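You operate a simulated robot arm through the tools that you are given. There is no shell and no other tool. Be economical: measure what you need, move in short steps, check, and stop when the job is done.

The job below is to be done with a simulated robot arm. You get a single attempt, and the scene is never put back.

JOB
Power the coiler up, zero the counter and coil the rope on Slow.
Fine: put the brake back on when Done lights.
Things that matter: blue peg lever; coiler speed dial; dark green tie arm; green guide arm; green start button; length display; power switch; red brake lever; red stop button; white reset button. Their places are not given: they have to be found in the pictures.

It is judged by the outcome, as a careful person would: the job done as asked, and still so three seconds after it is handed in. It fails if anything else is knocked over, pushed out of place, dropped, spilled or broken.

ROBOT AND FRAMES
A 7-joint arm with a two-finger parallel gripper, fixed in place. Base frame: the origin is at the foot of the arm, x ahead of it, y to its left, z up. Units: cm, rad, N and s.
With the tool pointing down near the work surface it reaches from about 30 to 70 cm from the base axis. Its first joint turns from -1.152 to 1.152 rad. Payload 1.57 kg.
Tool frame: the origin (TCP) lies between the finger pads and is the grasp point; the fingertips stand 3 cm ahead of it; z points along the fingers, y is the line along which they close. The gripper opens to 11 cm. The fingers are 2.4 cm wide and 1.2 cm thick; the gripper's body (4.8 by 11.2 cm) begins 7.8 cm behind the TCP.
Orientation is that of the tool frame in the base frame, as a unit quaternion [x, y, z, w]. With the fingers straight down and closing along the base's y, the tool's x points along the base's -x, its y along +y and its z along -z.

CONTROLS
- The arm moves only by the tool send_rows. Its argument "rows" is a list of rows, each an object (a shift or turn left out is 0, a gripper value left out holds the last) with "delta_rot": the turn, a rotation vector about the tool's x, y, z in rad, a list of three; "delta_pos": the shift along the tool's x, y, z in mm, a list of three; "gripper": the finger opening in mm, from 0 to 110. In form: [{"delta_rot": [rx, ry, rz], "delta_pos": [x, y, z], "gripper": gripper}, ...]. A call has 1 to 12 rows; each row shifts and turns the commanded pose from where the row before left it, along the tool's axes as they then stand. Each row takes 0.2 s and may step no farther than 5 cm and 0.15 rad from the row before; otherwise, or with a gripper value out of range, the whole call is refused. Where a pose cannot be reached the arm comes as near as it can. A force on the tool above 90 N (or 10 N above the force at the start of the call, whichever is more), or a blocked arm, ends the call early, and 0.2 s more pass. The fingers move at their own pace (about 10.8 cm/s each) and stop on an object; they squeeze with about 28 N. The grip force told is the motor's: it shows also when the fingers shut on nothing. Time passes only in rows, and 0.2 s behind the last, so rows that do not move let the fingers close. The reply holds the time, the measured pose of the TCP, the force on the tool along the base axes, the opening and the grip force, in the units named above and with some noise, with the torque about the TCP (base axes, N m) and any sound that the robot's microphone picked up, and new pictures: "show" is both (left out), scene, wrist or none.
- Cameras (640 x 400 px; columns grow to the right, rows downward): "scene" is fixed at [16.53, -36.94, 141.19]; the picture's right is [0.80, -0.60, 0.00], its down [-0.32, -0.43, -0.84] and it looks along [0.50, 0.68, -0.54] (base axes); focal length 355 px, centre (320, 200). "wrist" rides on the gripper at [7, 1.6, -14.1] in the tool frame; the picture's right is [-0.23, 0.97, 0.00], its down [-0.85, -0.20, -0.48] and it looks along [-0.47, -0.11, 0.88] (tool axes); focal length 222 px, centre (320, 200).
- measure_at(camera, pixels): for up to 12 pixels [column, row] of the newest picture of that camera ("zoom" is the newest enlarged one), the place [x, y, z] in the base frame of the surface seen there, good to about 0.2 cm, but the place of the scene camera against the robot may be out by one fixed shift of up to 2.5 cm in any direction. It takes no simulated time.
- close_up(camera, box): a new picture of the part [left, top, right, bottom] of that camera's present view, enlarged. It takes no simulated time.
- close_job(): hands the job in; it is judged then, once.

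Go step by step. Measure first, check grasps and placings, and put right what went wrong. The budget is 80 turns and 200 pictures, counting those below and the enlarged ones. Unless the task says otherwise, let go and move clear before handing in, and close with one line.

The tools are called after ">>>" by a JSON object that holds its "api" and its "payload". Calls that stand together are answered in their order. send_rows: Moves the arm, as the interface text tells. Its arguments: {"type":"object","properties":{"rows":{"type":"array"},"show":{"type":"string","enum":["both","scene","wrist","none"]}},"required":["rows"]} The other tools are called the same way: measure_at (camera, pixels) gives the place of the surface under pixels of a picture; close_up (camera, box) takes an enlarged picture of a part of a camera's view; close_job () hands the job in.

At the start:

```text
time_s: 0.0
position: [45.0, -2.71, 115.44]
tool_rot: [0.0, 1.0, 0.0, 0.0]
wrist_force: [0.6, 0.3, -0.1]
moment: [-0.02, 0.0, -0.01]
grip_width: 11.01
gripper_force: 0.1
```

scene: 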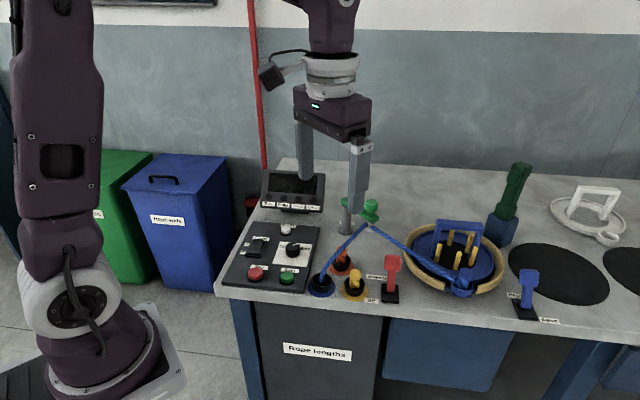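
wrist: 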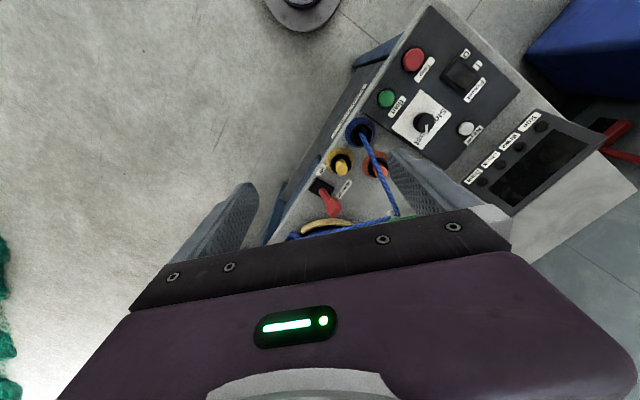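

The scene shows the control panel around (270,255), with brake lever (392,278), coil (455,255) and tie arm (510,205). I'll enlarge these parts first.

>>> {"api": "close_up", "payload": {"camera": "scene", "box": [210, 160, 410, 310]}}

>>> {"api": "close_up", "payload": {"camera": "scene", "box": [340, 150, 640, 340]}}

>>> {"api": "close_up", "payload": {"camera": "wrist", "box": [270, 0, 630, 250]}}

```text
2.67 times, centred on (310, 235) of scene
```

zoom: 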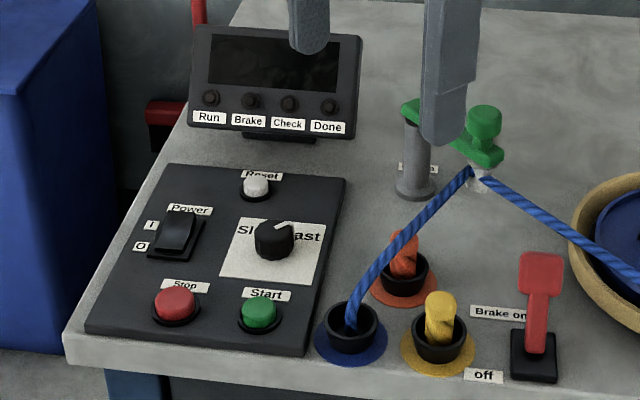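

```text
2.11 times, centred on (490, 245) of scene
```

zoom: 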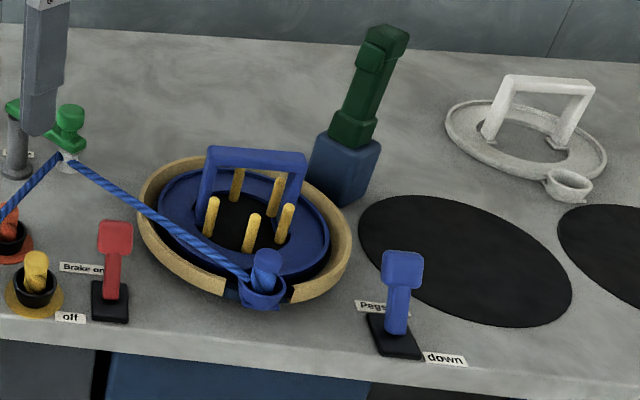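

```text
1.60 times, centred on (450, 125) of wrist
```

zoom: 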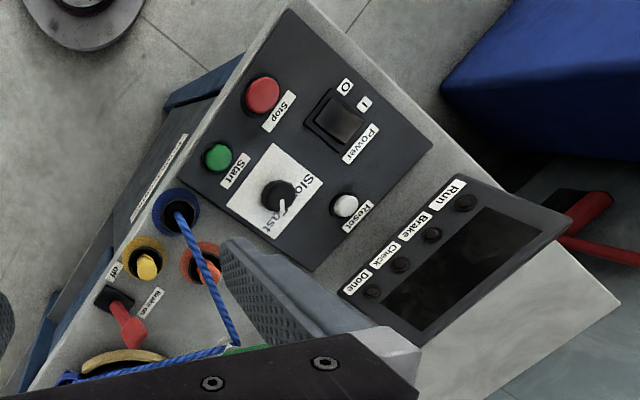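

The power is off, the dial points toward Fast, and the brake lever leans to "on". I'll measure the controls with both cameras to find the scene camera's shift.

>>> {"api": "measure_at", "payload": {"camera": "wrist", "pixels": [[413, 58], [388, 98], [462, 73], [423, 123], [466, 129], [327, 200], [320, 185], [342, 168], [362, 130], [455, 32], [464, 158], [446, 115]]}}

>>> {"api": "measure_at", "payload": {"camera": "scene", "pixels": [[255, 272], [287, 279], [258, 246], [293, 249], [286, 229], [393, 262], [391, 297], [529, 276], [525, 310], [371, 205], [345, 230], [512, 170]]}}

```text
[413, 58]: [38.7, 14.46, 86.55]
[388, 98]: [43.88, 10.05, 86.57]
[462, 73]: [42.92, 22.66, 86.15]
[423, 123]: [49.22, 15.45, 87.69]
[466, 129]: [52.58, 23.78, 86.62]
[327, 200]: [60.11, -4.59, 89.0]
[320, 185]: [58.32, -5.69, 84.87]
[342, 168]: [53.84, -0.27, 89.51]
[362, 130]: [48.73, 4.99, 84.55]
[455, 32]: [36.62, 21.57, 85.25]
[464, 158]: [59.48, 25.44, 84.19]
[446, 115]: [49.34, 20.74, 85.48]
```

```text
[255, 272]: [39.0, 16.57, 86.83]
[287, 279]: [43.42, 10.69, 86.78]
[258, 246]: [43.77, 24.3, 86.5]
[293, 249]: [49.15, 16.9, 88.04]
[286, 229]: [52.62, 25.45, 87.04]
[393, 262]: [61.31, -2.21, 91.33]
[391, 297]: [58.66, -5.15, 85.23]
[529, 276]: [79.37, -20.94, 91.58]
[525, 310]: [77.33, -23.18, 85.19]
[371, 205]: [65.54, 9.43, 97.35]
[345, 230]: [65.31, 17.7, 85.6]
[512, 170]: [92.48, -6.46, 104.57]
```

Scene reads about +1.5 cm in y and +0.3 in z relative to the wrist camera. I'll draw the arm back and close the fingers for an unobstructed view of the guide arm.

>>> {"api": "send_rows", "payload": {"rows": [{"delta_pos": [30, 0, 0], "gripper": 0}, {"delta_pos": [30, 0, 0]}, {"delta_pos": [30, 0, 0]}, {"delta_pos": [0, 0, 0]}, {"delta_pos": [0, 0, 0]}]}}

>>> {"api": "close_up", "payload": {"camera": "scene", "box": [310, 170, 470, 310]}}

>>> {"api": "close_up", "payload": {"camera": "wrist", "box": [200, 60, 560, 285]}}

```text
time_s: 1.2
position: [36.37, -2.54, 115.39]
tool_rot: [-0.001, 1.0, 0.0, 0.0]
wrist_force: [0.2, 0.6, 0.6]
moment: [-0.03, -0.03, 0.0]
grip_width: 0.0
gripper_force: 21.4
```

scene: 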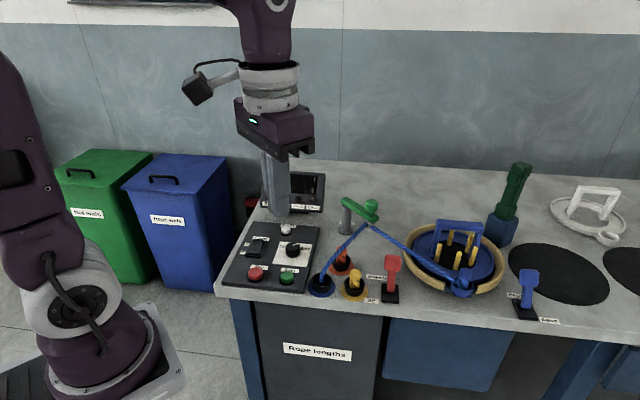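
wrist: 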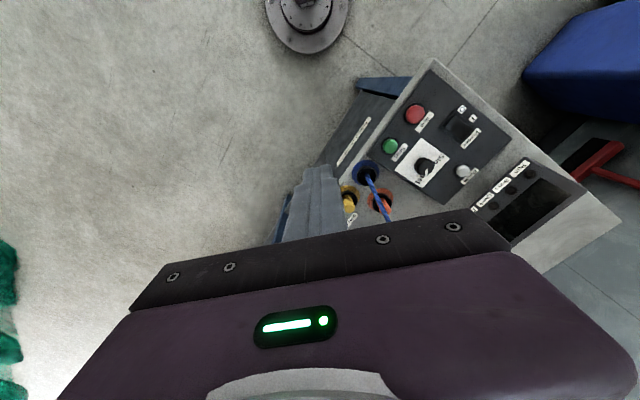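

```text
2.86 times, centred on (390, 240) of scene
```

zoom: 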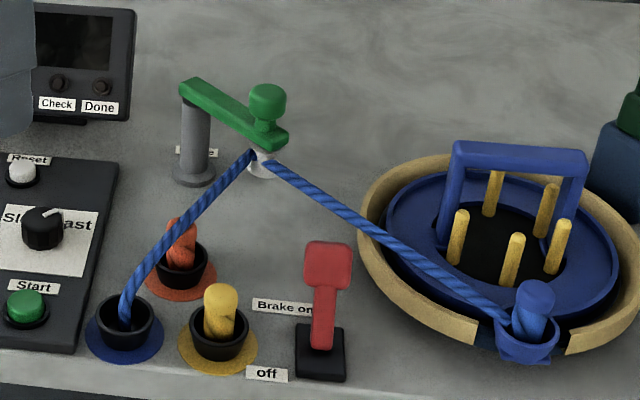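

```text
1.78 times, centred on (380, 172) of wrist
```

zoom: 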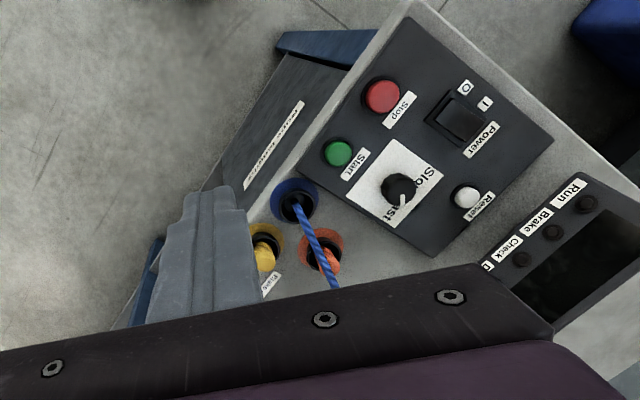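

The rope already runs feed → guide → coiler clamp. Now I'll zoom in on the rocker and dial for precise positions.

>>> {"api": "close_up", "payload": {"camera": "wrist", "box": [380, 85, 508, 205]}}

>>> {"api": "close_up", "payload": {"camera": "scene", "box": [230, 215, 326, 295]}}

```text
3.33 times, centred on (444, 145) of wrist
```

zoom: 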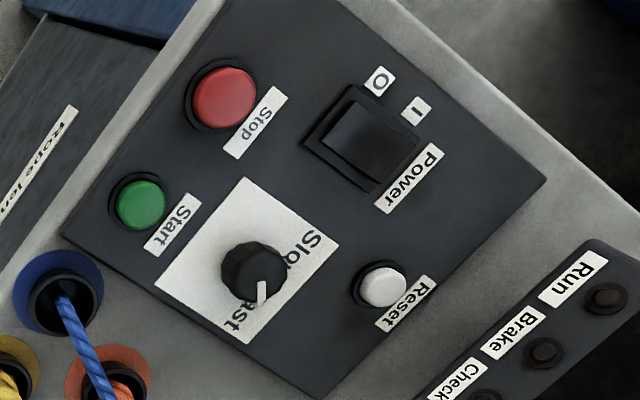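

```text
5.00 times, centred on (278, 255) of scene
```

zoom: 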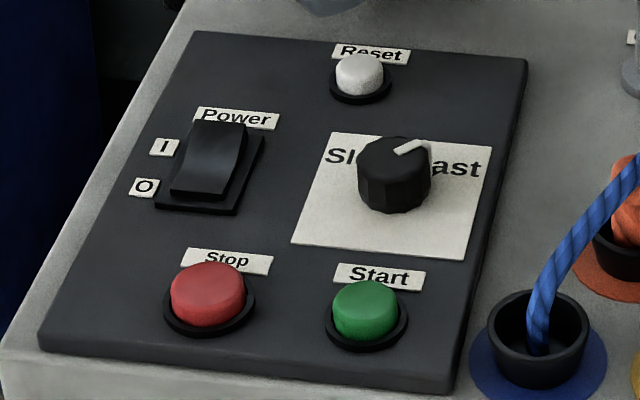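

The rocker's raised end is the I end (zoom 222,130) and the dial pointer faces Fast (zoom 425,145). I'll measure these.

>>> {"api": "measure_at", "payload": {"camera": "zoom", "pixels": [[220, 133], [208, 158], [196, 185], [392, 160], [428, 146], [397, 155], [358, 62], [345, 156], [465, 168], [394, 205], [205, 285], [366, 298]]}}

>>> {"api": "measure_at", "payload": {"camera": "wrist", "pixels": [[463, 131], [452, 124], [430, 168], [432, 175], [460, 171], [408, 145], [415, 113]]}}

```text
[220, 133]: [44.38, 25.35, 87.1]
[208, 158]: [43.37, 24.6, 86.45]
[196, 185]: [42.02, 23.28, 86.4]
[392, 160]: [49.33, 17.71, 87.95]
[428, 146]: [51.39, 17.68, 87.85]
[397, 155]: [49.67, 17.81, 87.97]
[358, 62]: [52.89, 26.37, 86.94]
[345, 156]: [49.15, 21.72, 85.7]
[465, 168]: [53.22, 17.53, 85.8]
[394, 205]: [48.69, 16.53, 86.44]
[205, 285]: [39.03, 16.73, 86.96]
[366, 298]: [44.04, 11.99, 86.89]
```

```text
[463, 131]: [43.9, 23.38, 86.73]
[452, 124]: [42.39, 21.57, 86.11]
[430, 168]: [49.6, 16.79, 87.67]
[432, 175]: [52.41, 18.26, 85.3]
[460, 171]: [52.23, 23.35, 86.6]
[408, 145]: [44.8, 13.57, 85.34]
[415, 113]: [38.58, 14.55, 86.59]
```

Corrected positions: I end ≈ (44.1,23.5,86.7), dial ≈ (49.3,15.9,87.6), Reset ≈ (52.5,23.8), Start ≈ (43.7,10.1). Moving above the rocker's I end.

>>> {"api": "send_rows", "payload": {"rows": [{"delta_pos": [-13, 43, 10]}, {"delta_pos": [-13, 43, 20]}, {"delta_pos": [-13, 43, 30]}, {"delta_pos": [-13, 43, 30]}, {"delta_pos": [-13, 43, 40]}, {"delta_pos": [-12, 45, 40]}, {"delta_pos": [0, 0, 40]}, {"delta_pos": [0, 0, 20]}, {"delta_pos": [0, 0, 0]}]}}

>>> {"api": "close_up", "payload": {"camera": "scene", "box": [210, 190, 338, 310]}}

```text
refused: row 3 steps farther than a row can; nothing moved
```

```text
3.33 times, centred on (274, 250) of scene
```

zoom: 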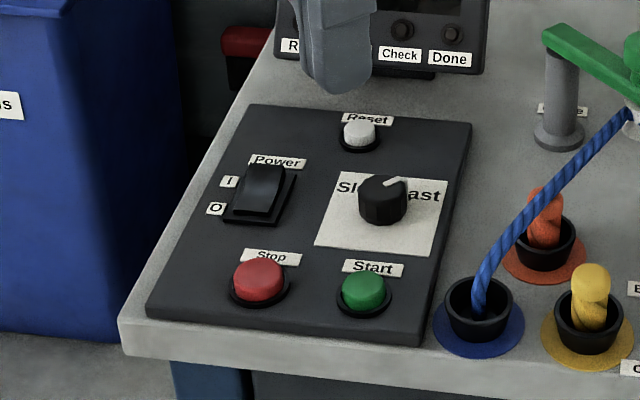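

The call was refused for step size; resending with shorter steps.

>>> {"api": "send_rows", "payload": {"rows": [{"delta_pos": [-13, 43, 10]}, {"delta_pos": [-13, 43, 10]}, {"delta_pos": [-13, 43, 10]}, {"delta_pos": [-13, 43, 10]}, {"delta_pos": [-13, 43, 10]}, {"delta_pos": [-12, 45, 10]}, {"delta_pos": [0, 0, 45]}, {"delta_pos": [0, 0, 45]}, {"delta_pos": [0, 0, 45]}, {"delta_pos": [0, 0, 30]}, {"delta_pos": [0, 0, 0]}]}}

>>> {"api": "close_up", "payload": {"camera": "scene", "box": [210, 190, 338, 310]}}

```text
time_s: 3.6
position: [43.68, 23.51, 92.97]
tool_rot: [0.001, 1.0, 0.0, 0.0]
wrist_force: [0.5, -0.2, -0.7]
moment: [-0.03, -0.04, -0.01]
grip_width: 0.01
gripper_force: 21.2
```

scene: 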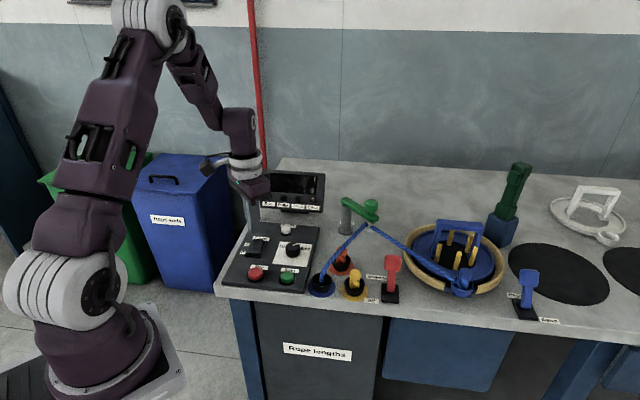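
wrist: 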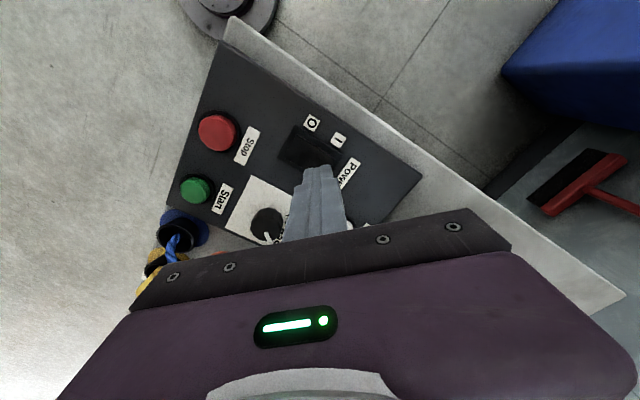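

```text
3.33 times, centred on (274, 250) of scene
```

zoom: 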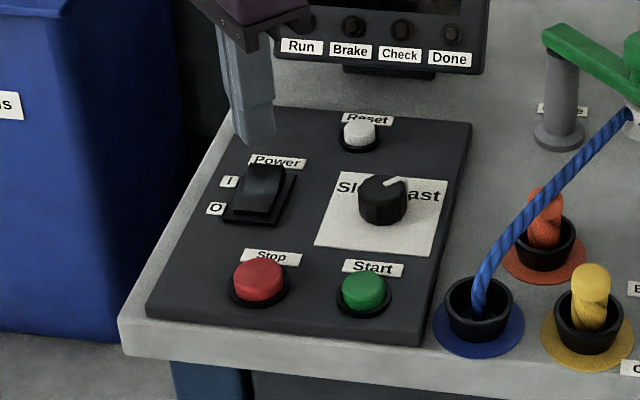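

The tip (zoom 258,140) is about 3 cm above the I end, so I'm pressing down in small steps and then retreating.

>>> {"api": "send_rows", "payload": {"rows": [{"delta_pos": [-3, 0, 20]}, {"delta_pos": [0, 0, 8]}, {"delta_pos": [0, 0, 5]}, {"delta_pos": [0, 0, 4]}, {"delta_pos": [0, 0, 3]}], "show": "wrist"}}

>>> {"api": "close_up", "payload": {"camera": "scene", "box": [210, 165, 338, 285]}}

```text
time_s: 4.9
position: [43.97, 23.43, 89.48]
tool_rot: [0.0, 1.0, 0.001, 0.003]
wrist_force: [-8.1, -3.3, 24.6]
moment: [-0.35, 0.48, -0.01]
grip_width: 0.01
gripper_force: 21.0
stopped in row 5: the force on the tool passed its limit at 97 N (the readings are from after the stop); the commanded pose is now the measured one
```

wrist: 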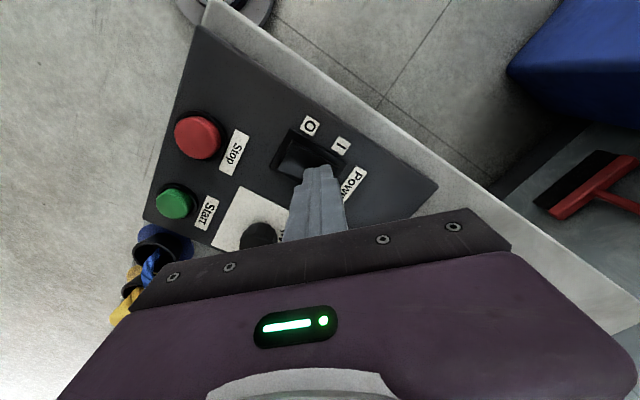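

```text
3.33 times, centred on (274, 225) of scene
```

zoom: 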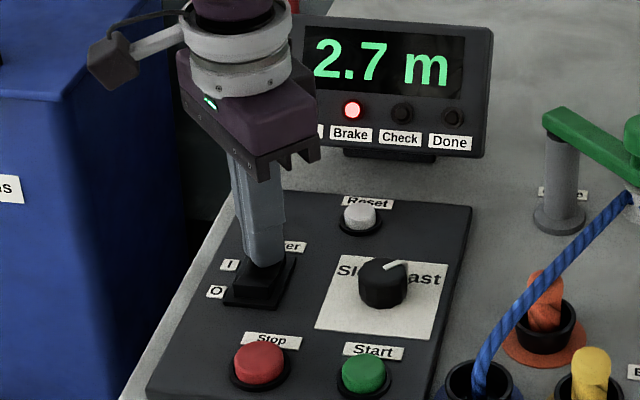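

The display shows 2.7 m and the Brake lamp is red: power is on. Next, lift and go over Reset.

>>> {"api": "send_rows", "payload": {"rows": [{"delta_pos": [0, 0, -30]}, {"delta_pos": [0, 0, -20]}, {"delta_pos": [-42, 1, 0]}, {"delta_pos": [-43, 2, 0]}, {"delta_pos": [0, 0, 30]}, {"delta_pos": [0, 0, 0]}], "show": "wrist"}}

>>> {"api": "close_up", "payload": {"camera": "scene", "box": [210, 165, 338, 285]}}

```text
time_s: 6.3
position: [52.46, 23.7, 91.37]
tool_rot: [0.0, 1.0, 0.002, 0.003]
wrist_force: [0.5, -0.1, -0.4]
moment: [-0.01, -0.02, -0.01]
grip_width: 0.0
gripper_force: 21.0
```

wrist: 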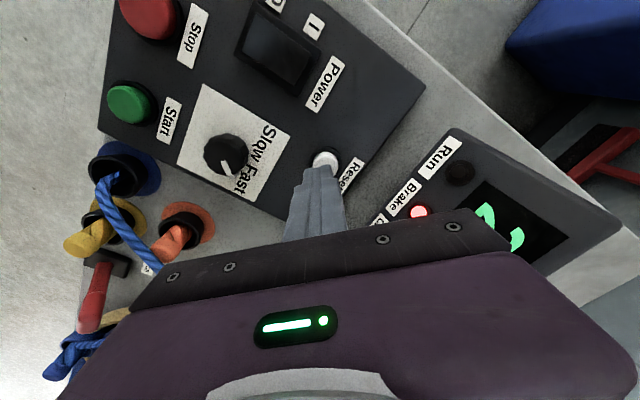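

```text
3.33 times, centred on (274, 225) of scene
```

zoom: 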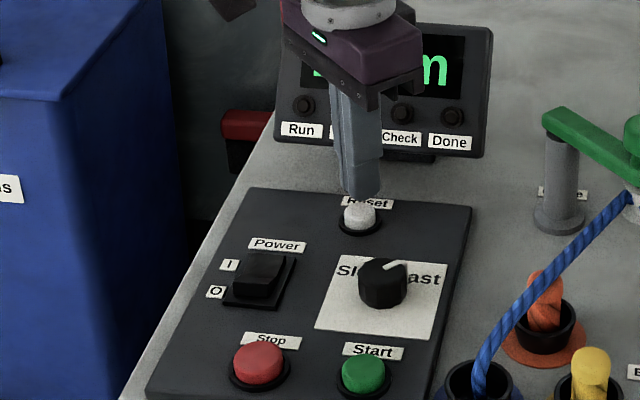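

The tip sits right above Reset (zoom 360,210), so I'm pressing.

>>> {"api": "send_rows", "payload": {"rows": [{"delta_pos": [0, 0, 12]}, {"delta_pos": [0, 0, 6]}, {"delta_pos": [0, 0, 4]}, {"delta_pos": [0, 0, 3]}, {"delta_pos": [0, 0, 3]}], "show": "wrist"}}

>>> {"api": "close_up", "payload": {"camera": "scene", "box": [210, 165, 338, 285]}}

```text
time_s: 7.5
position: [52.72, 23.65, 88.67]
tool_rot: [0.0, 1.0, 0.002, 0.003]
wrist_force: [-6.2, -2.1, 19.1]
moment: [0.02, 0.24, 0.01]
grip_width: 0.0
gripper_force: 21.4
heard: click
```

wrist: 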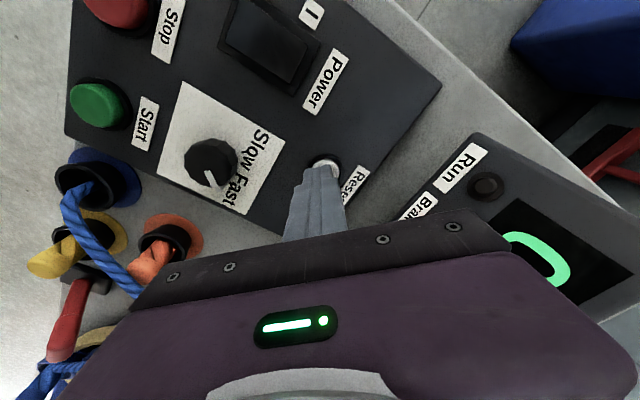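

```text
3.33 times, centred on (274, 225) of scene
```

zoom: 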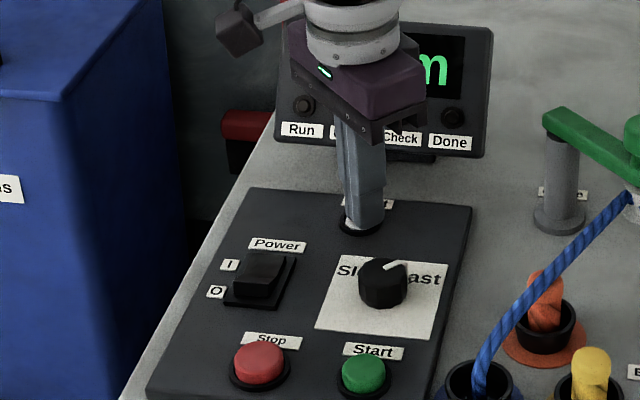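

A click was heard. I'll lift to read the display, then move over the dial with a pre-turn of +0.75 rad and the fingers open to 50 mm.

>>> {"api": "send_rows", "payload": {"rows": [{"delta_pos": [0, 0, -40]}, {"delta_pos": [0, 0, -30]}, {"delta_pos": [17, -39, 0], "gripper": 50}, {"delta_pos": [17, -39, 0]}, {"delta_rot": [0, 0, 0.15]}, {"delta_rot": [0, 0, 0.15]}, {"delta_rot": [0, 0, 0.15]}, {"delta_rot": [0, 0, 0.15]}, {"delta_rot": [0, 0, 0.15]}, {"delta_pos": [0, 0, 30]}, {"delta_pos": [0, 0, 0]}], "show": "wrist"}}

>>> {"api": "close_up", "payload": {"camera": "scene", "box": [230, 165, 358, 285]}}

```text
time_s: 9.9
position: [49.33, 16.0, 92.49]
tool_rot: [0.366, 0.931, 0.002, 0.002]
wrist_force: [0.3, -0.8, 0.5]
moment: [0.01, 0.02, 0.01]
grip_width: 4.98
gripper_force: 0.0
```

wrist: 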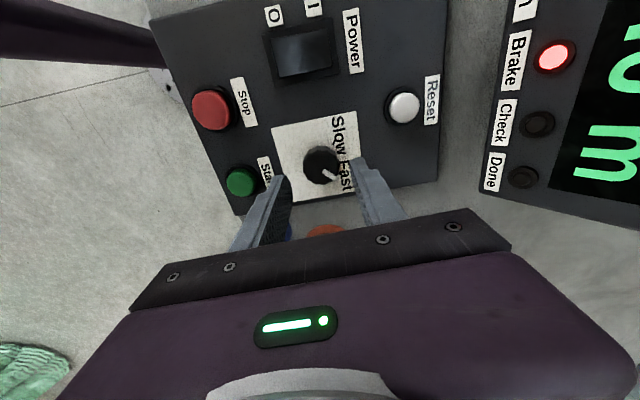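

```text
3.33 times, centred on (294, 225) of scene
```

zoom: 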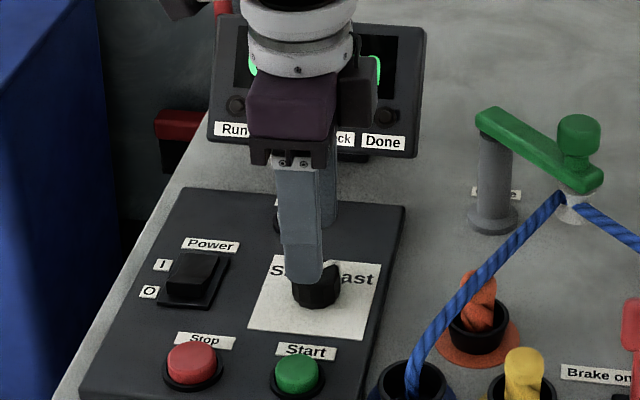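

The fingers straddle the knob (wrist 322,165). I'll check its centre before descending.

>>> {"api": "measure_at", "payload": {"camera": "wrist", "pixels": [[320, 160], [324, 166], [310, 160], [338, 181], [333, 175], [318, 150], [330, 128], [347, 185]]}}

>>> {"api": "close_up", "payload": {"camera": "wrist", "box": [240, 90, 420, 220]}}

```text
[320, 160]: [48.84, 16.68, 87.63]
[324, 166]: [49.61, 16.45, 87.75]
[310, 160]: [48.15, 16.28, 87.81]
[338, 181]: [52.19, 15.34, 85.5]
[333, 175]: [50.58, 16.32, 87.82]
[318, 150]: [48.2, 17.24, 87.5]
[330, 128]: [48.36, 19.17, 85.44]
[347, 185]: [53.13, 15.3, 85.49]
```

```text
3.08 times, centred on (330, 155) of wrist
```

zoom: 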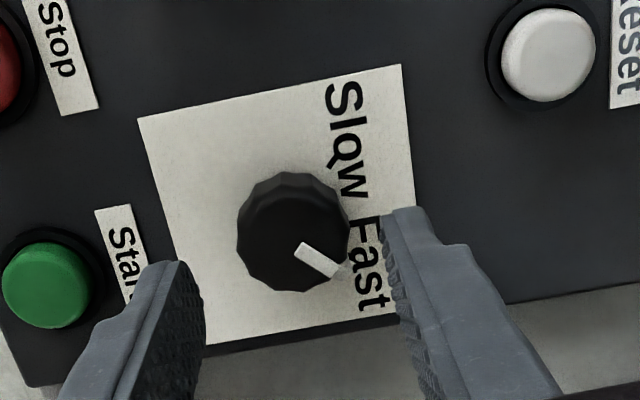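

Knob centre ≈ (49.2,16.2), pointer at ~4° with Slow at ~96°. I'll descend, grip, and turn about 1.5 rad counter-clockwise.

>>> {"api": "send_rows", "payload": {"rows": [{"delta_pos": [0, 0, 20]}, {"delta_pos": [0, 0, 14]}, {"gripper": 15}, {"gripper": 15}, {"delta_rot": [0, 0, -0.15]}, {"delta_rot": [0, 0, -0.15]}, {"delta_rot": [0, 0, -0.15]}, {"delta_rot": [0, 0, -0.15]}], "show": "wrist"}}

>>> {"api": "close_up", "payload": {"camera": "wrist", "box": [240, 90, 420, 220]}}

```text
time_s: 11.7
position: [49.36, 16.19, 89.07]
tool_rot: [0.073, 0.997, 0.003, 0.002]
wrist_force: [12.9, 16.3, -14.0]
moment: [0.52, 0.17, -0.02]
grip_width: 3.34
gripper_force: 41.2
```

wrist: 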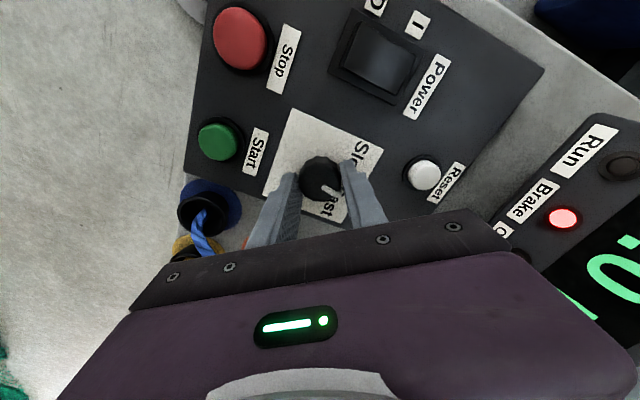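

```text
3.08 times, centred on (330, 155) of wrist
```

zoom: 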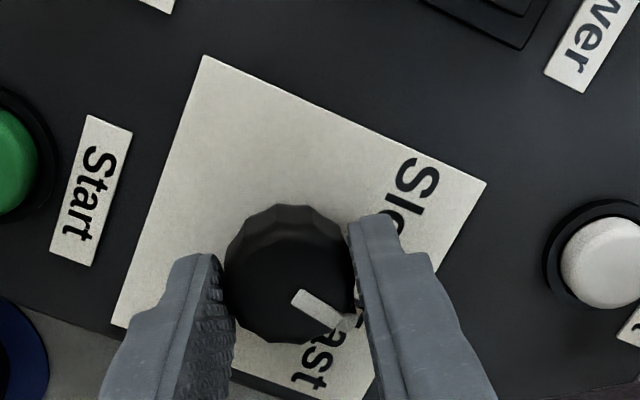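

The pointer stays fixed relative to the fingers (zoom 320,310), so the knob is turning with the gripper. Continuing another ~1.0 rad.

>>> {"api": "send_rows", "payload": {"rows": [{"delta_rot": [0, 0, -0.15]}, {"delta_rot": [0, 0, -0.15]}, {"delta_rot": [0, 0, -0.15]}, {"delta_rot": [0, 0, -0.15]}, {"delta_rot": [0, 0, -0.15]}, {"delta_rot": [0, 0, -0.15]}, {"delta_rot": [0, 0, -0.1]}], "show": "wrist"}}

>>> {"api": "close_up", "payload": {"camera": "wrist", "box": [240, 90, 420, 220]}}

```text
time_s: 13.3
position: [49.27, 16.11, 89.04]
tool_rot: [-0.414, 0.91, 0.0, 0.004]
wrist_force: [5.3, 21.9, 1.4]
moment: [0.4, 0.08, -0.22]
grip_width: 3.31
gripper_force: 41.2
```

wrist: 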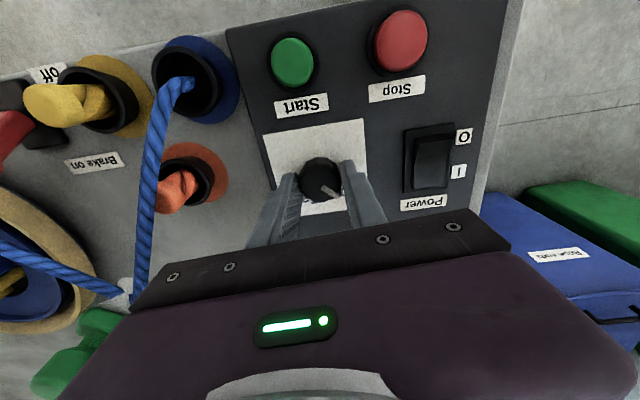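

```text
3.08 times, centred on (330, 155) of wrist
```

zoom: 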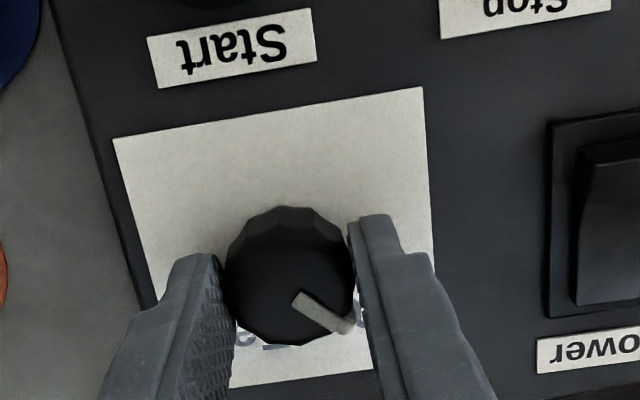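

The gripper has turned the knob ~1.6 rad. Releasing and lifting to check.

>>> {"api": "send_rows", "payload": {"rows": [{"gripper": 50}, {"gripper": 50}, {"delta_pos": [0, 0, -35]}, {"delta_pos": [0, 0, -35]}, {"delta_rot": [0, 0, 0.15], "gripper": 0}, {"delta_rot": [0, 0, 0.15]}, {"delta_rot": [0, 0, 0.15]}, {"delta_rot": [0, 0, 0.15]}, {"delta_rot": [0, 0, 0.15]}, {"delta_rot": [0, 0, 0.1]}], "show": "wrist"}}

>>> {"api": "close_up", "payload": {"camera": "wrist", "box": [220, 60, 480, 240]}}

```text
time_s: 15.5
position: [49.28, 15.83, 96.22]
tool_rot: [0.001, 1.0, 0.001, 0.003]
wrist_force: [0.6, -0.6, 0.3]
moment: [0.02, 0.0, 0.0]
grip_width: 0.0
gripper_force: 20.8
```

wrist: 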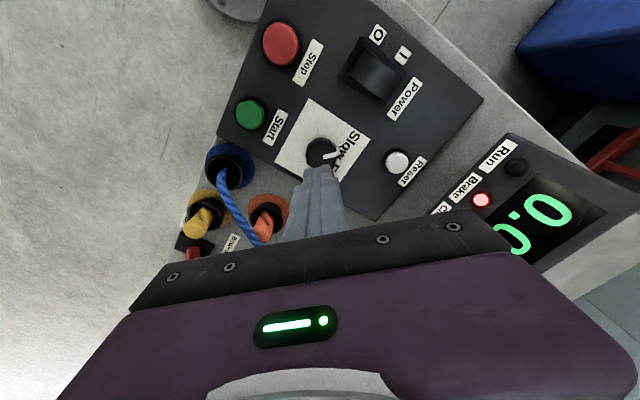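

```text
2.22 times, centred on (350, 150) of wrist
```

zoom: 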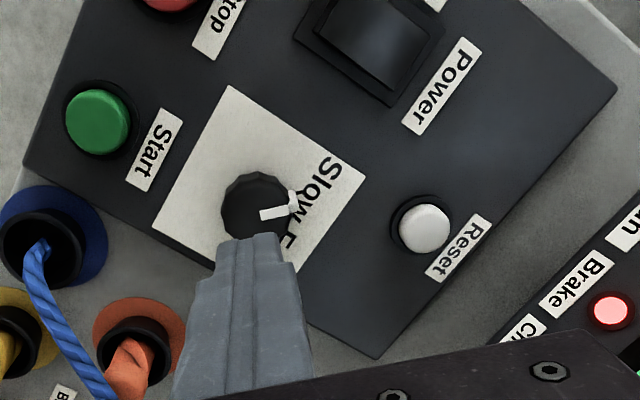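

The counter reads 0.0. The pointer seems only partway toward Slow (zoom 262-298, 215-208), so I'm measuring its direction.

>>> {"api": "measure_at", "payload": {"camera": "zoom", "pixels": [[264, 215], [288, 209], [297, 204], [325, 170], [300, 235], [235, 200], [255, 180], [260, 215]]}}

>>> {"api": "close_up", "payload": {"camera": "scene", "box": [230, 215, 326, 295]}}

```text
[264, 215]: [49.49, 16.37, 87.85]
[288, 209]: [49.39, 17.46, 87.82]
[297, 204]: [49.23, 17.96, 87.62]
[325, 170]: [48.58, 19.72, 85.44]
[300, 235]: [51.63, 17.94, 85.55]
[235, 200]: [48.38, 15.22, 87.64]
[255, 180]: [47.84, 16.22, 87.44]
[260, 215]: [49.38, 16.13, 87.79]
```

```text
5.00 times, centred on (278, 255) of scene
```

zoom: 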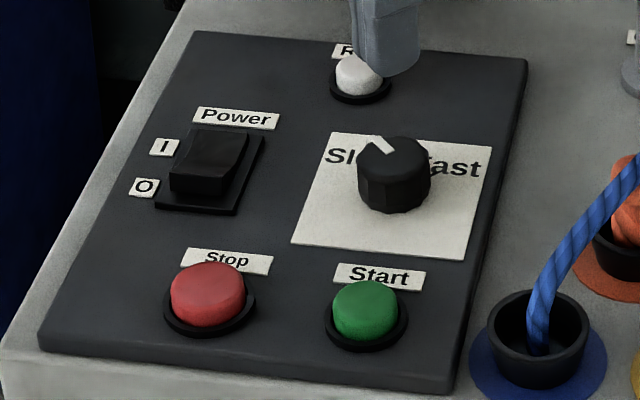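

The pointer direction is ~98°, which is on Slow. Now the brake lever: close-up and measurements of it and the rope near it.

>>> {"api": "close_up", "payload": {"camera": "scene", "box": [340, 225, 468, 305]}}

>>> {"api": "measure_at", "payload": {"camera": "scene", "pixels": [[393, 258], [388, 262], [399, 262], [393, 266], [392, 280], [391, 290], [372, 228], [390, 240], [415, 254], [440, 270], [462, 280], [372, 300]]}}

```text
5.00 times, centred on (404, 265) of scene
```

zoom: 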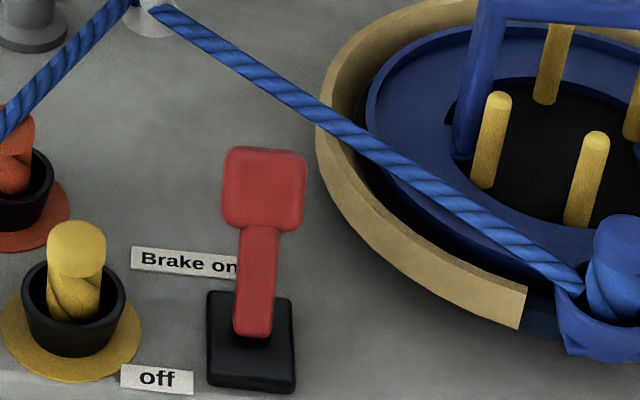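

```text
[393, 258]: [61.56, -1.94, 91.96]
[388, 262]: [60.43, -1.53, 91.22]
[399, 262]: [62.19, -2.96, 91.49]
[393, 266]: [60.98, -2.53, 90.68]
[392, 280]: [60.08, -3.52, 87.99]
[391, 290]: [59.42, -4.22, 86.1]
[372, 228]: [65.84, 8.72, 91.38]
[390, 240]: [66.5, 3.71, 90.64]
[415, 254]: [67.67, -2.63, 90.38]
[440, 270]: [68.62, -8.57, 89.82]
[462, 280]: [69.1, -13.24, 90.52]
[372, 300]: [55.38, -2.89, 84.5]
```

The brake head in robot coordinates is ≈ (61.2,-3.9,91), pivot ≈ (58.8,-6.5,85), and the rope is 5+ cm off to the right. I'll travel high above it, yawed so that the fingers straddle it.

>>> {"api": "send_rows", "payload": {"rows": [{"delta_pos": [0, 0, -45]}, {"delta_pos": [0, 0, -45]}, {"delta_pos": [-24, -40, 0], "gripper": 50}, {"delta_pos": [-24, -40, 0]}, {"delta_pos": [-24, -40, 0]}, {"delta_pos": [-24, -40, 0]}, {"delta_pos": [-23, -36, 0], "delta_rot": [0, 0, -0.15]}, {"delta_rot": [0, 0, -0.15]}, {"delta_rot": [0, 0, -0.15]}, {"delta_rot": [0, 0, -0.15]}, {"delta_rot": [0, 0, -0.15]}, {"delta_rot": [0, 0, -0.12]}]}}

>>> {"api": "close_up", "payload": {"camera": "wrist", "box": [200, 60, 460, 240]}}

```text
time_s: 18.1
position: [61.08, -3.65, 105.08]
tool_rot: [-0.423, 0.906, 0.001, 0.003]
wrist_force: [-0.3, -0.4, -0.6]
moment: [0.01, 0.0, 0.02]
grip_width: 4.99
gripper_force: 0.1
```

scene: 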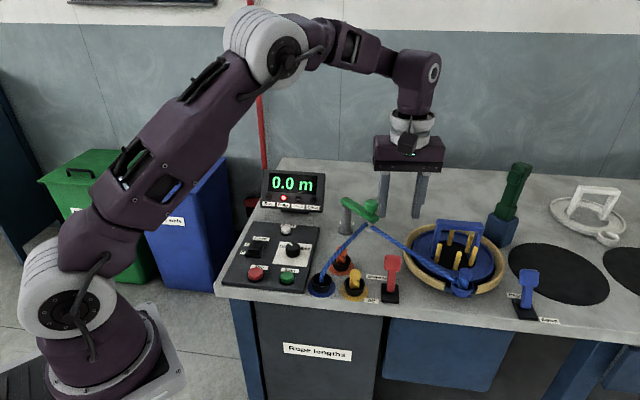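
wrist: 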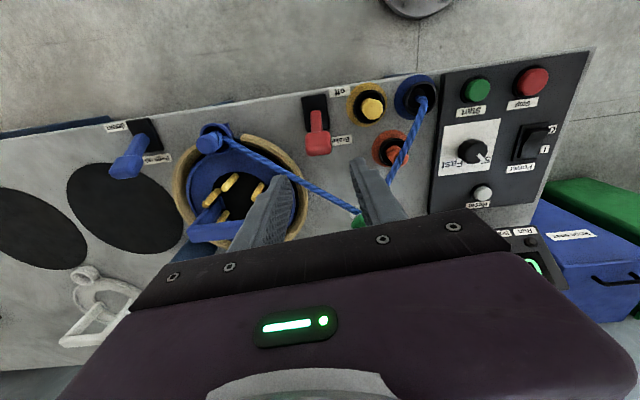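

```text
2.22 times, centred on (330, 150) of wrist
```

zoom: 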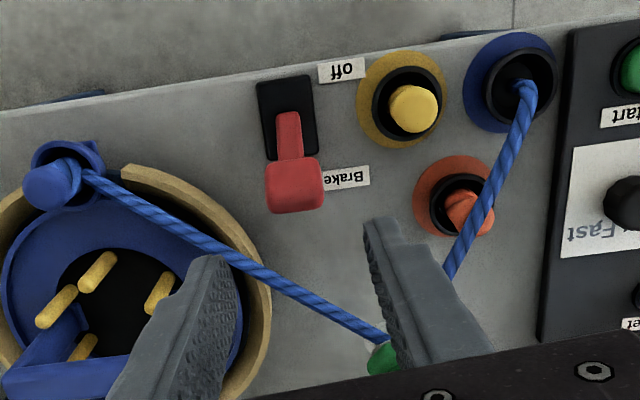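

>>> {"api": "measure_at", "payload": {"camera": "zoom", "pixels": [[295, 185], [270, 165], [318, 162], [322, 205], [275, 212], [288, 120], [258, 90], [310, 80], [318, 150], [330, 185]]}}

```text
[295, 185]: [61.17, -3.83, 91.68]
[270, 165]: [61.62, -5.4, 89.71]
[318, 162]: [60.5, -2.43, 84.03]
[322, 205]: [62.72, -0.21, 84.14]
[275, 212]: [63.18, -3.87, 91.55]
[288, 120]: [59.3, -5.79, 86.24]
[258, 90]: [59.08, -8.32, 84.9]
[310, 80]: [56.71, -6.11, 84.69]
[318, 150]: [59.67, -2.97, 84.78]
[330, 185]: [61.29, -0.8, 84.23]
```

The head (zoom 295,185) measures (61.2,-3.8,91.5), directly beneath the TCP. Descending to straddle it.

>>> {"api": "send_rows", "payload": {"rows": [{"delta_pos": [0, 0, 45]}, {"delta_pos": [0, 0, 45]}, {"delta_pos": [0, 0, 35]}, {"delta_pos": [0, 0, 17]}, {"delta_pos": [0, 0, 0]}], "show": "wrist"}}

>>> {"api": "close_up", "payload": {"camera": "scene", "box": [330, 190, 490, 310]}}

```text
time_s: 19.3
position: [61.06, -3.83, 90.98]
tool_rot: [-0.422, 0.907, 0.0, 0.004]
wrist_force: [-0.3, -0.4, -0.5]
moment: [-0.01, -0.01, -0.01]
grip_width: 5.0
gripper_force: 0.0
```

wrist: 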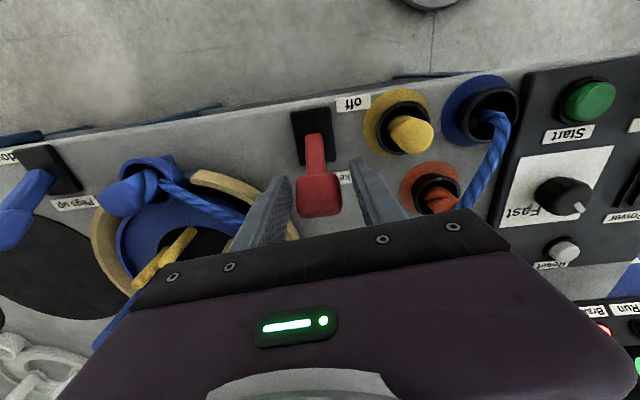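

```text
3.33 times, centred on (410, 250) of scene
```

zoom: 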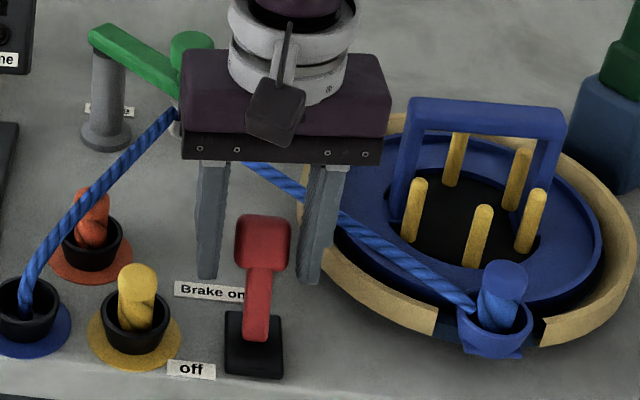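

The fingers straddle the lever cleanly. I'll close, then swing it toward "off" (tool +x) along an arc.

>>> {"api": "send_rows", "payload": {"rows": [{"gripper": 15}, {"gripper": 15}, {"gripper": 15}, {"delta_pos": [12, 0, -5]}, {"delta_pos": [12, 0, -3]}, {"delta_pos": [12, 0, -1]}, {"delta_pos": [12, 0, 1]}, {"delta_pos": [12, 0, 3]}, {"delta_pos": [10, 0, 4]}], "show": "wrist"}}

>>> {"api": "close_up", "payload": {"camera": "scene", "box": [250, 165, 490, 315]}}

```text
time_s: 21.3
position: [56.49, -8.86, 90.87]
tool_rot: [-0.421, 0.907, 0.001, 0.003]
wrist_force: [-0.6, -0.4, -0.2]
moment: [0.01, -0.02, 0.01]
grip_width: 1.51
gripper_force: 0.2
```

wrist: 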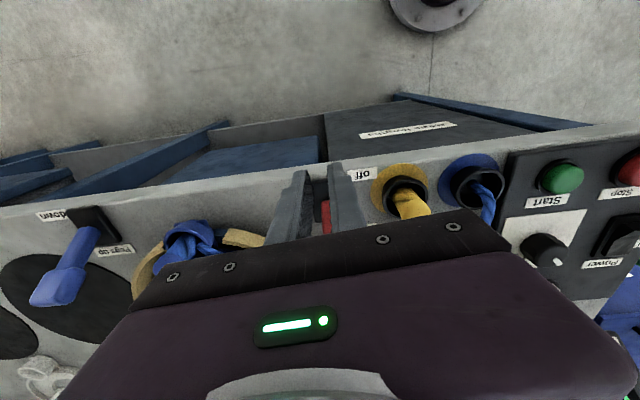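

```text
2.67 times, centred on (370, 240) of scene
```

zoom: 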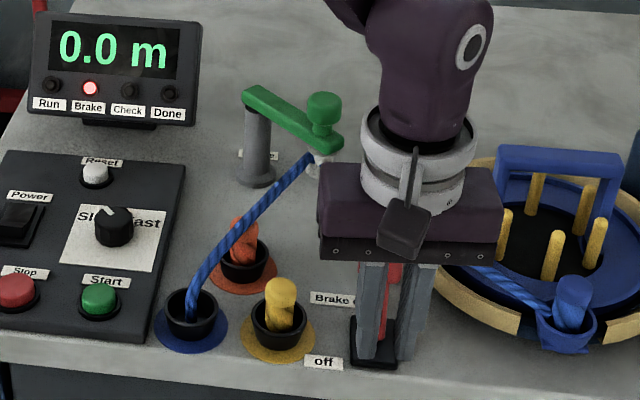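

The grip slid off and the lever is still on. I'll back clear, lift over it, and come down behind the head with the fingers closed to push it instead.

>>> {"api": "send_rows", "payload": {"rows": [{"delta_pos": [30, 0, 0]}, {"delta_pos": [0, 0, -45]}, {"delta_pos": [0, 0, -45]}, {"delta_pos": [-45, 0, 0], "gripper": 0}, {"delta_pos": [-48, 2, 0]}, {"delta_pos": [-46, 0, 0]}, {"delta_pos": [0, 0, 20]}, {"delta_pos": [0, 0, 0]}]}}

>>> {"api": "close_up", "payload": {"camera": "scene", "box": [330, 190, 490, 310]}}

>>> {"api": "close_up", "payload": {"camera": "wrist", "box": [200, 60, 460, 240]}}

```text
time_s: 23.1
position: [63.7, -0.64, 98.08]
tool_rot: [-0.422, 0.907, 0.0, 0.003]
wrist_force: [-0.8, -0.4, -0.3]
moment: [0.02, -0.01, -0.01]
grip_width: 0.01
gripper_force: 21.1
```

scene: 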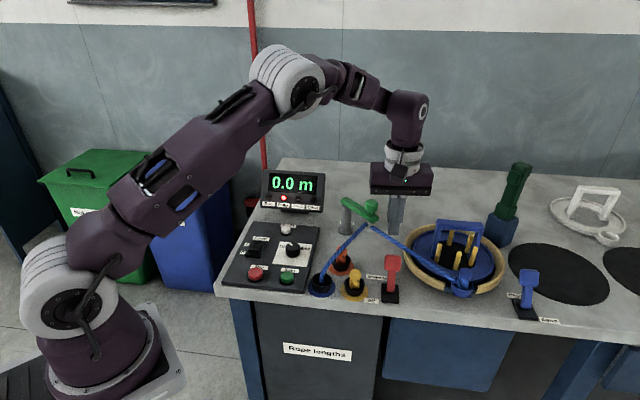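
wrist: 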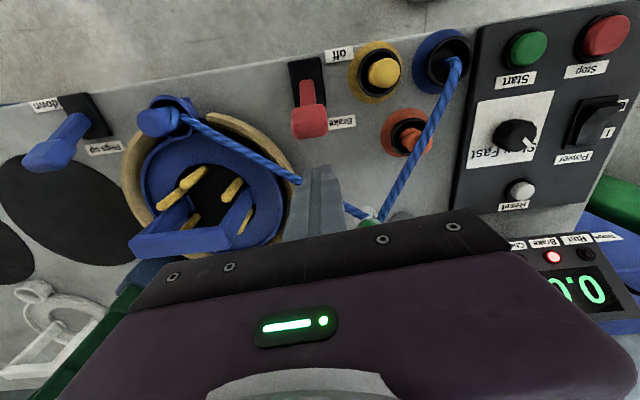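

```text
3.33 times, centred on (410, 250) of scene
```

zoom: 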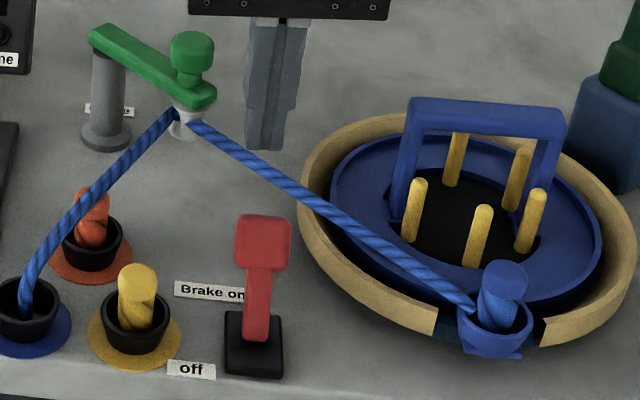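

```text
2.22 times, centred on (330, 150) of wrist
```

zoom: 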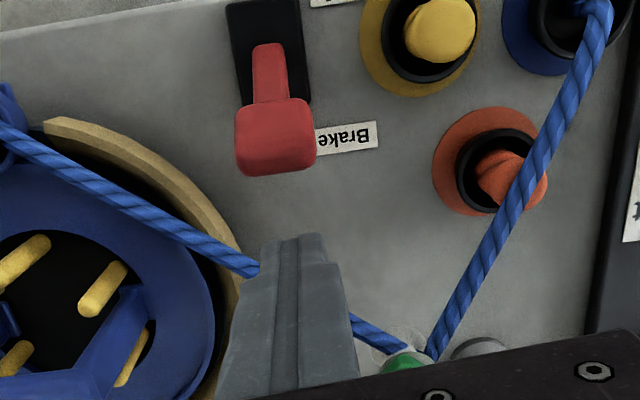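

Before descending I'll verify clearance between rope, lever head and finger footprint.

>>> {"api": "measure_at", "payload": {"camera": "zoom", "pixels": [[245, 262], [200, 240], [355, 322], [275, 110], [240, 165], [305, 160], [275, 165], [280, 172]]}}

```text
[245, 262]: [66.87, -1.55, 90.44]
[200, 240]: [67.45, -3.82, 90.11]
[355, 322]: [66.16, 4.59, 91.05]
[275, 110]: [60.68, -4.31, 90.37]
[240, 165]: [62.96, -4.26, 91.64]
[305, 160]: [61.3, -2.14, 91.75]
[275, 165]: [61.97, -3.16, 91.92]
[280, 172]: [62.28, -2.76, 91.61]
```

Clearance to the rope is ~1.4 cm after easing 7 mm nearer the head. Descending behind it and starting the push.

>>> {"api": "send_rows", "payload": {"rows": [{"delta_pos": [7, 0, 10]}, {"delta_pos": [0, 0, 25]}, {"delta_pos": [0, 0, 22]}, {"delta_pos": [10, 0, 0]}, {"delta_pos": [10, 0, 0]}, {"delta_pos": [10, 0, 0]}, {"delta_pos": [10, 0, 0]}], "show": "wrist"}}

>>> {"api": "close_up", "payload": {"camera": "scene", "box": [250, 165, 490, 315]}}

```text
time_s: 24.7
position: [60.37, -4.15, 92.27]
tool_rot: [-0.422, 0.907, 0.0, 0.003]
wrist_force: [-0.5, 0.3, -0.5]
moment: [0.03, 0.0, 0.01]
grip_width: 0.0
gripper_force: 21.2
```

wrist: 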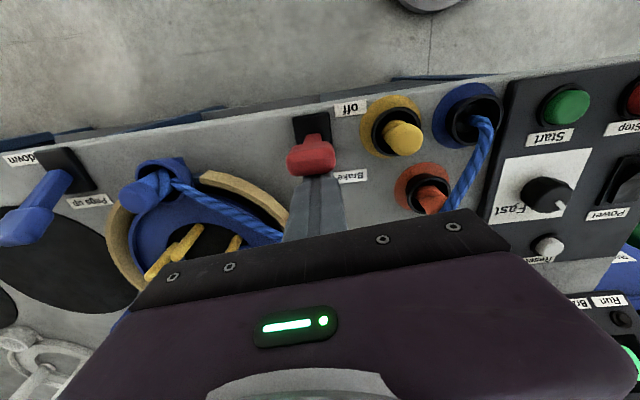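

```text
2.67 times, centred on (370, 240) of scene
```

zoom: 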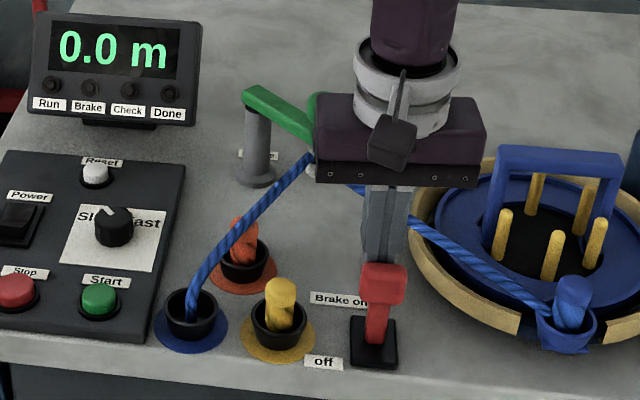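

The lever has moved and the Brake lamp is out. I'll push further so it's fully off.

>>> {"api": "send_rows", "payload": {"rows": [{"delta_pos": [10, 0, 0]}, {"delta_pos": [10, 0, 0]}, {"delta_pos": [10, 0, 2]}, {"delta_pos": [8, 0, 3]}], "show": "wrist"}}

>>> {"api": "close_up", "payload": {"camera": "scene", "box": [250, 165, 490, 315]}}

```text
time_s: 25.7
position: [59.02, -5.75, 92.24]
tool_rot: [-0.427, 0.904, 0.0, 0.019]
wrist_force: [49.5, 60.9, 31.9]
moment: [1.85, -0.96, 0.04]
grip_width: 0.0
gripper_force: 21.6
```

wrist: 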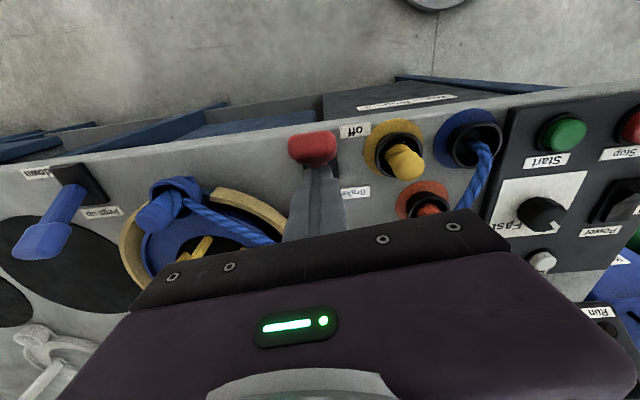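

```text
2.67 times, centred on (370, 240) of scene
```

zoom: 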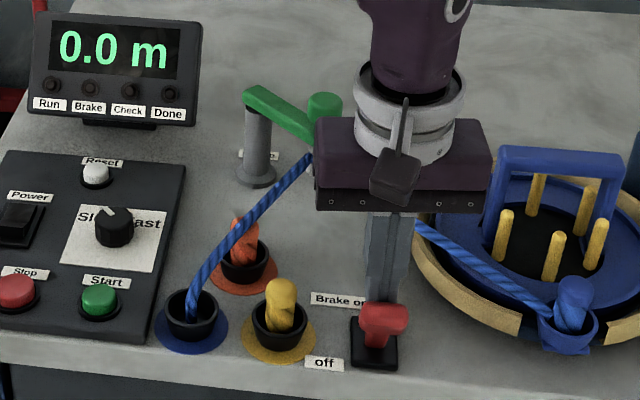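

The lever is at its off stop (force ~80 N, both lamps out). Backing off, lifting, and moving above Start.

>>> {"api": "send_rows", "payload": {"rows": [{"delta_pos": [-30, 0, 0]}, {"delta_pos": [0, 0, -45]}, {"delta_pos": [0, 0, -45]}, {"delta_pos": [0, 0, -30]}, {"delta_pos": [0, 0, 0]}]}}

>>> {"api": "close_up", "payload": {"camera": "wrist", "box": [200, 60, 460, 240]}}

```text
time_s: 26.9
position: [59.76, -4.73, 104.0]
tool_rot: [-0.422, 0.907, 0.0, 0.003]
wrist_force: [-0.2, -0.1, 0.7]
moment: [0.01, 0.01, 0.01]
grip_width: 0.0
gripper_force: 21.1
```

scene: 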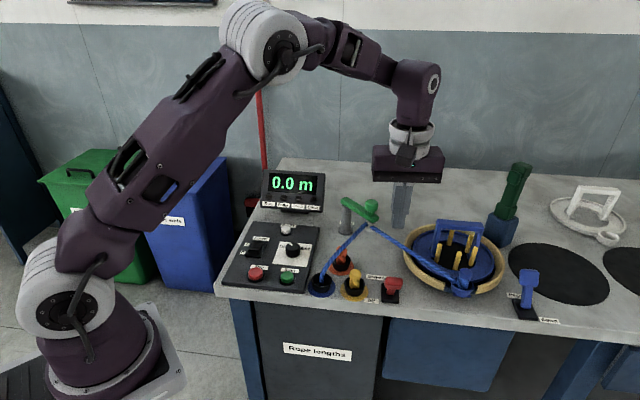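
wrist: 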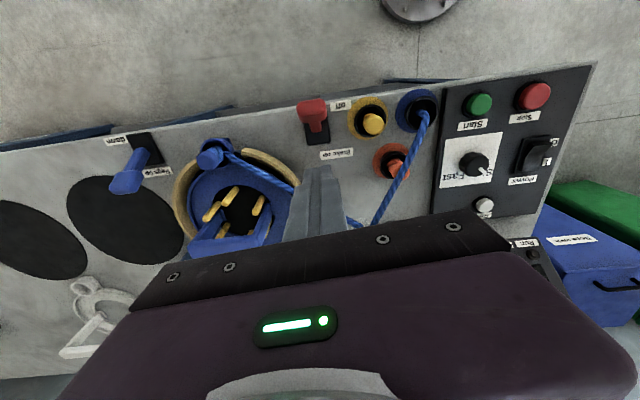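

```text
2.22 times, centred on (330, 150) of wrist
```

zoom: 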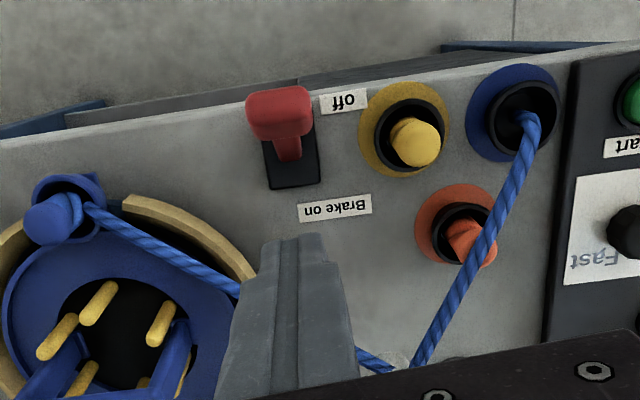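

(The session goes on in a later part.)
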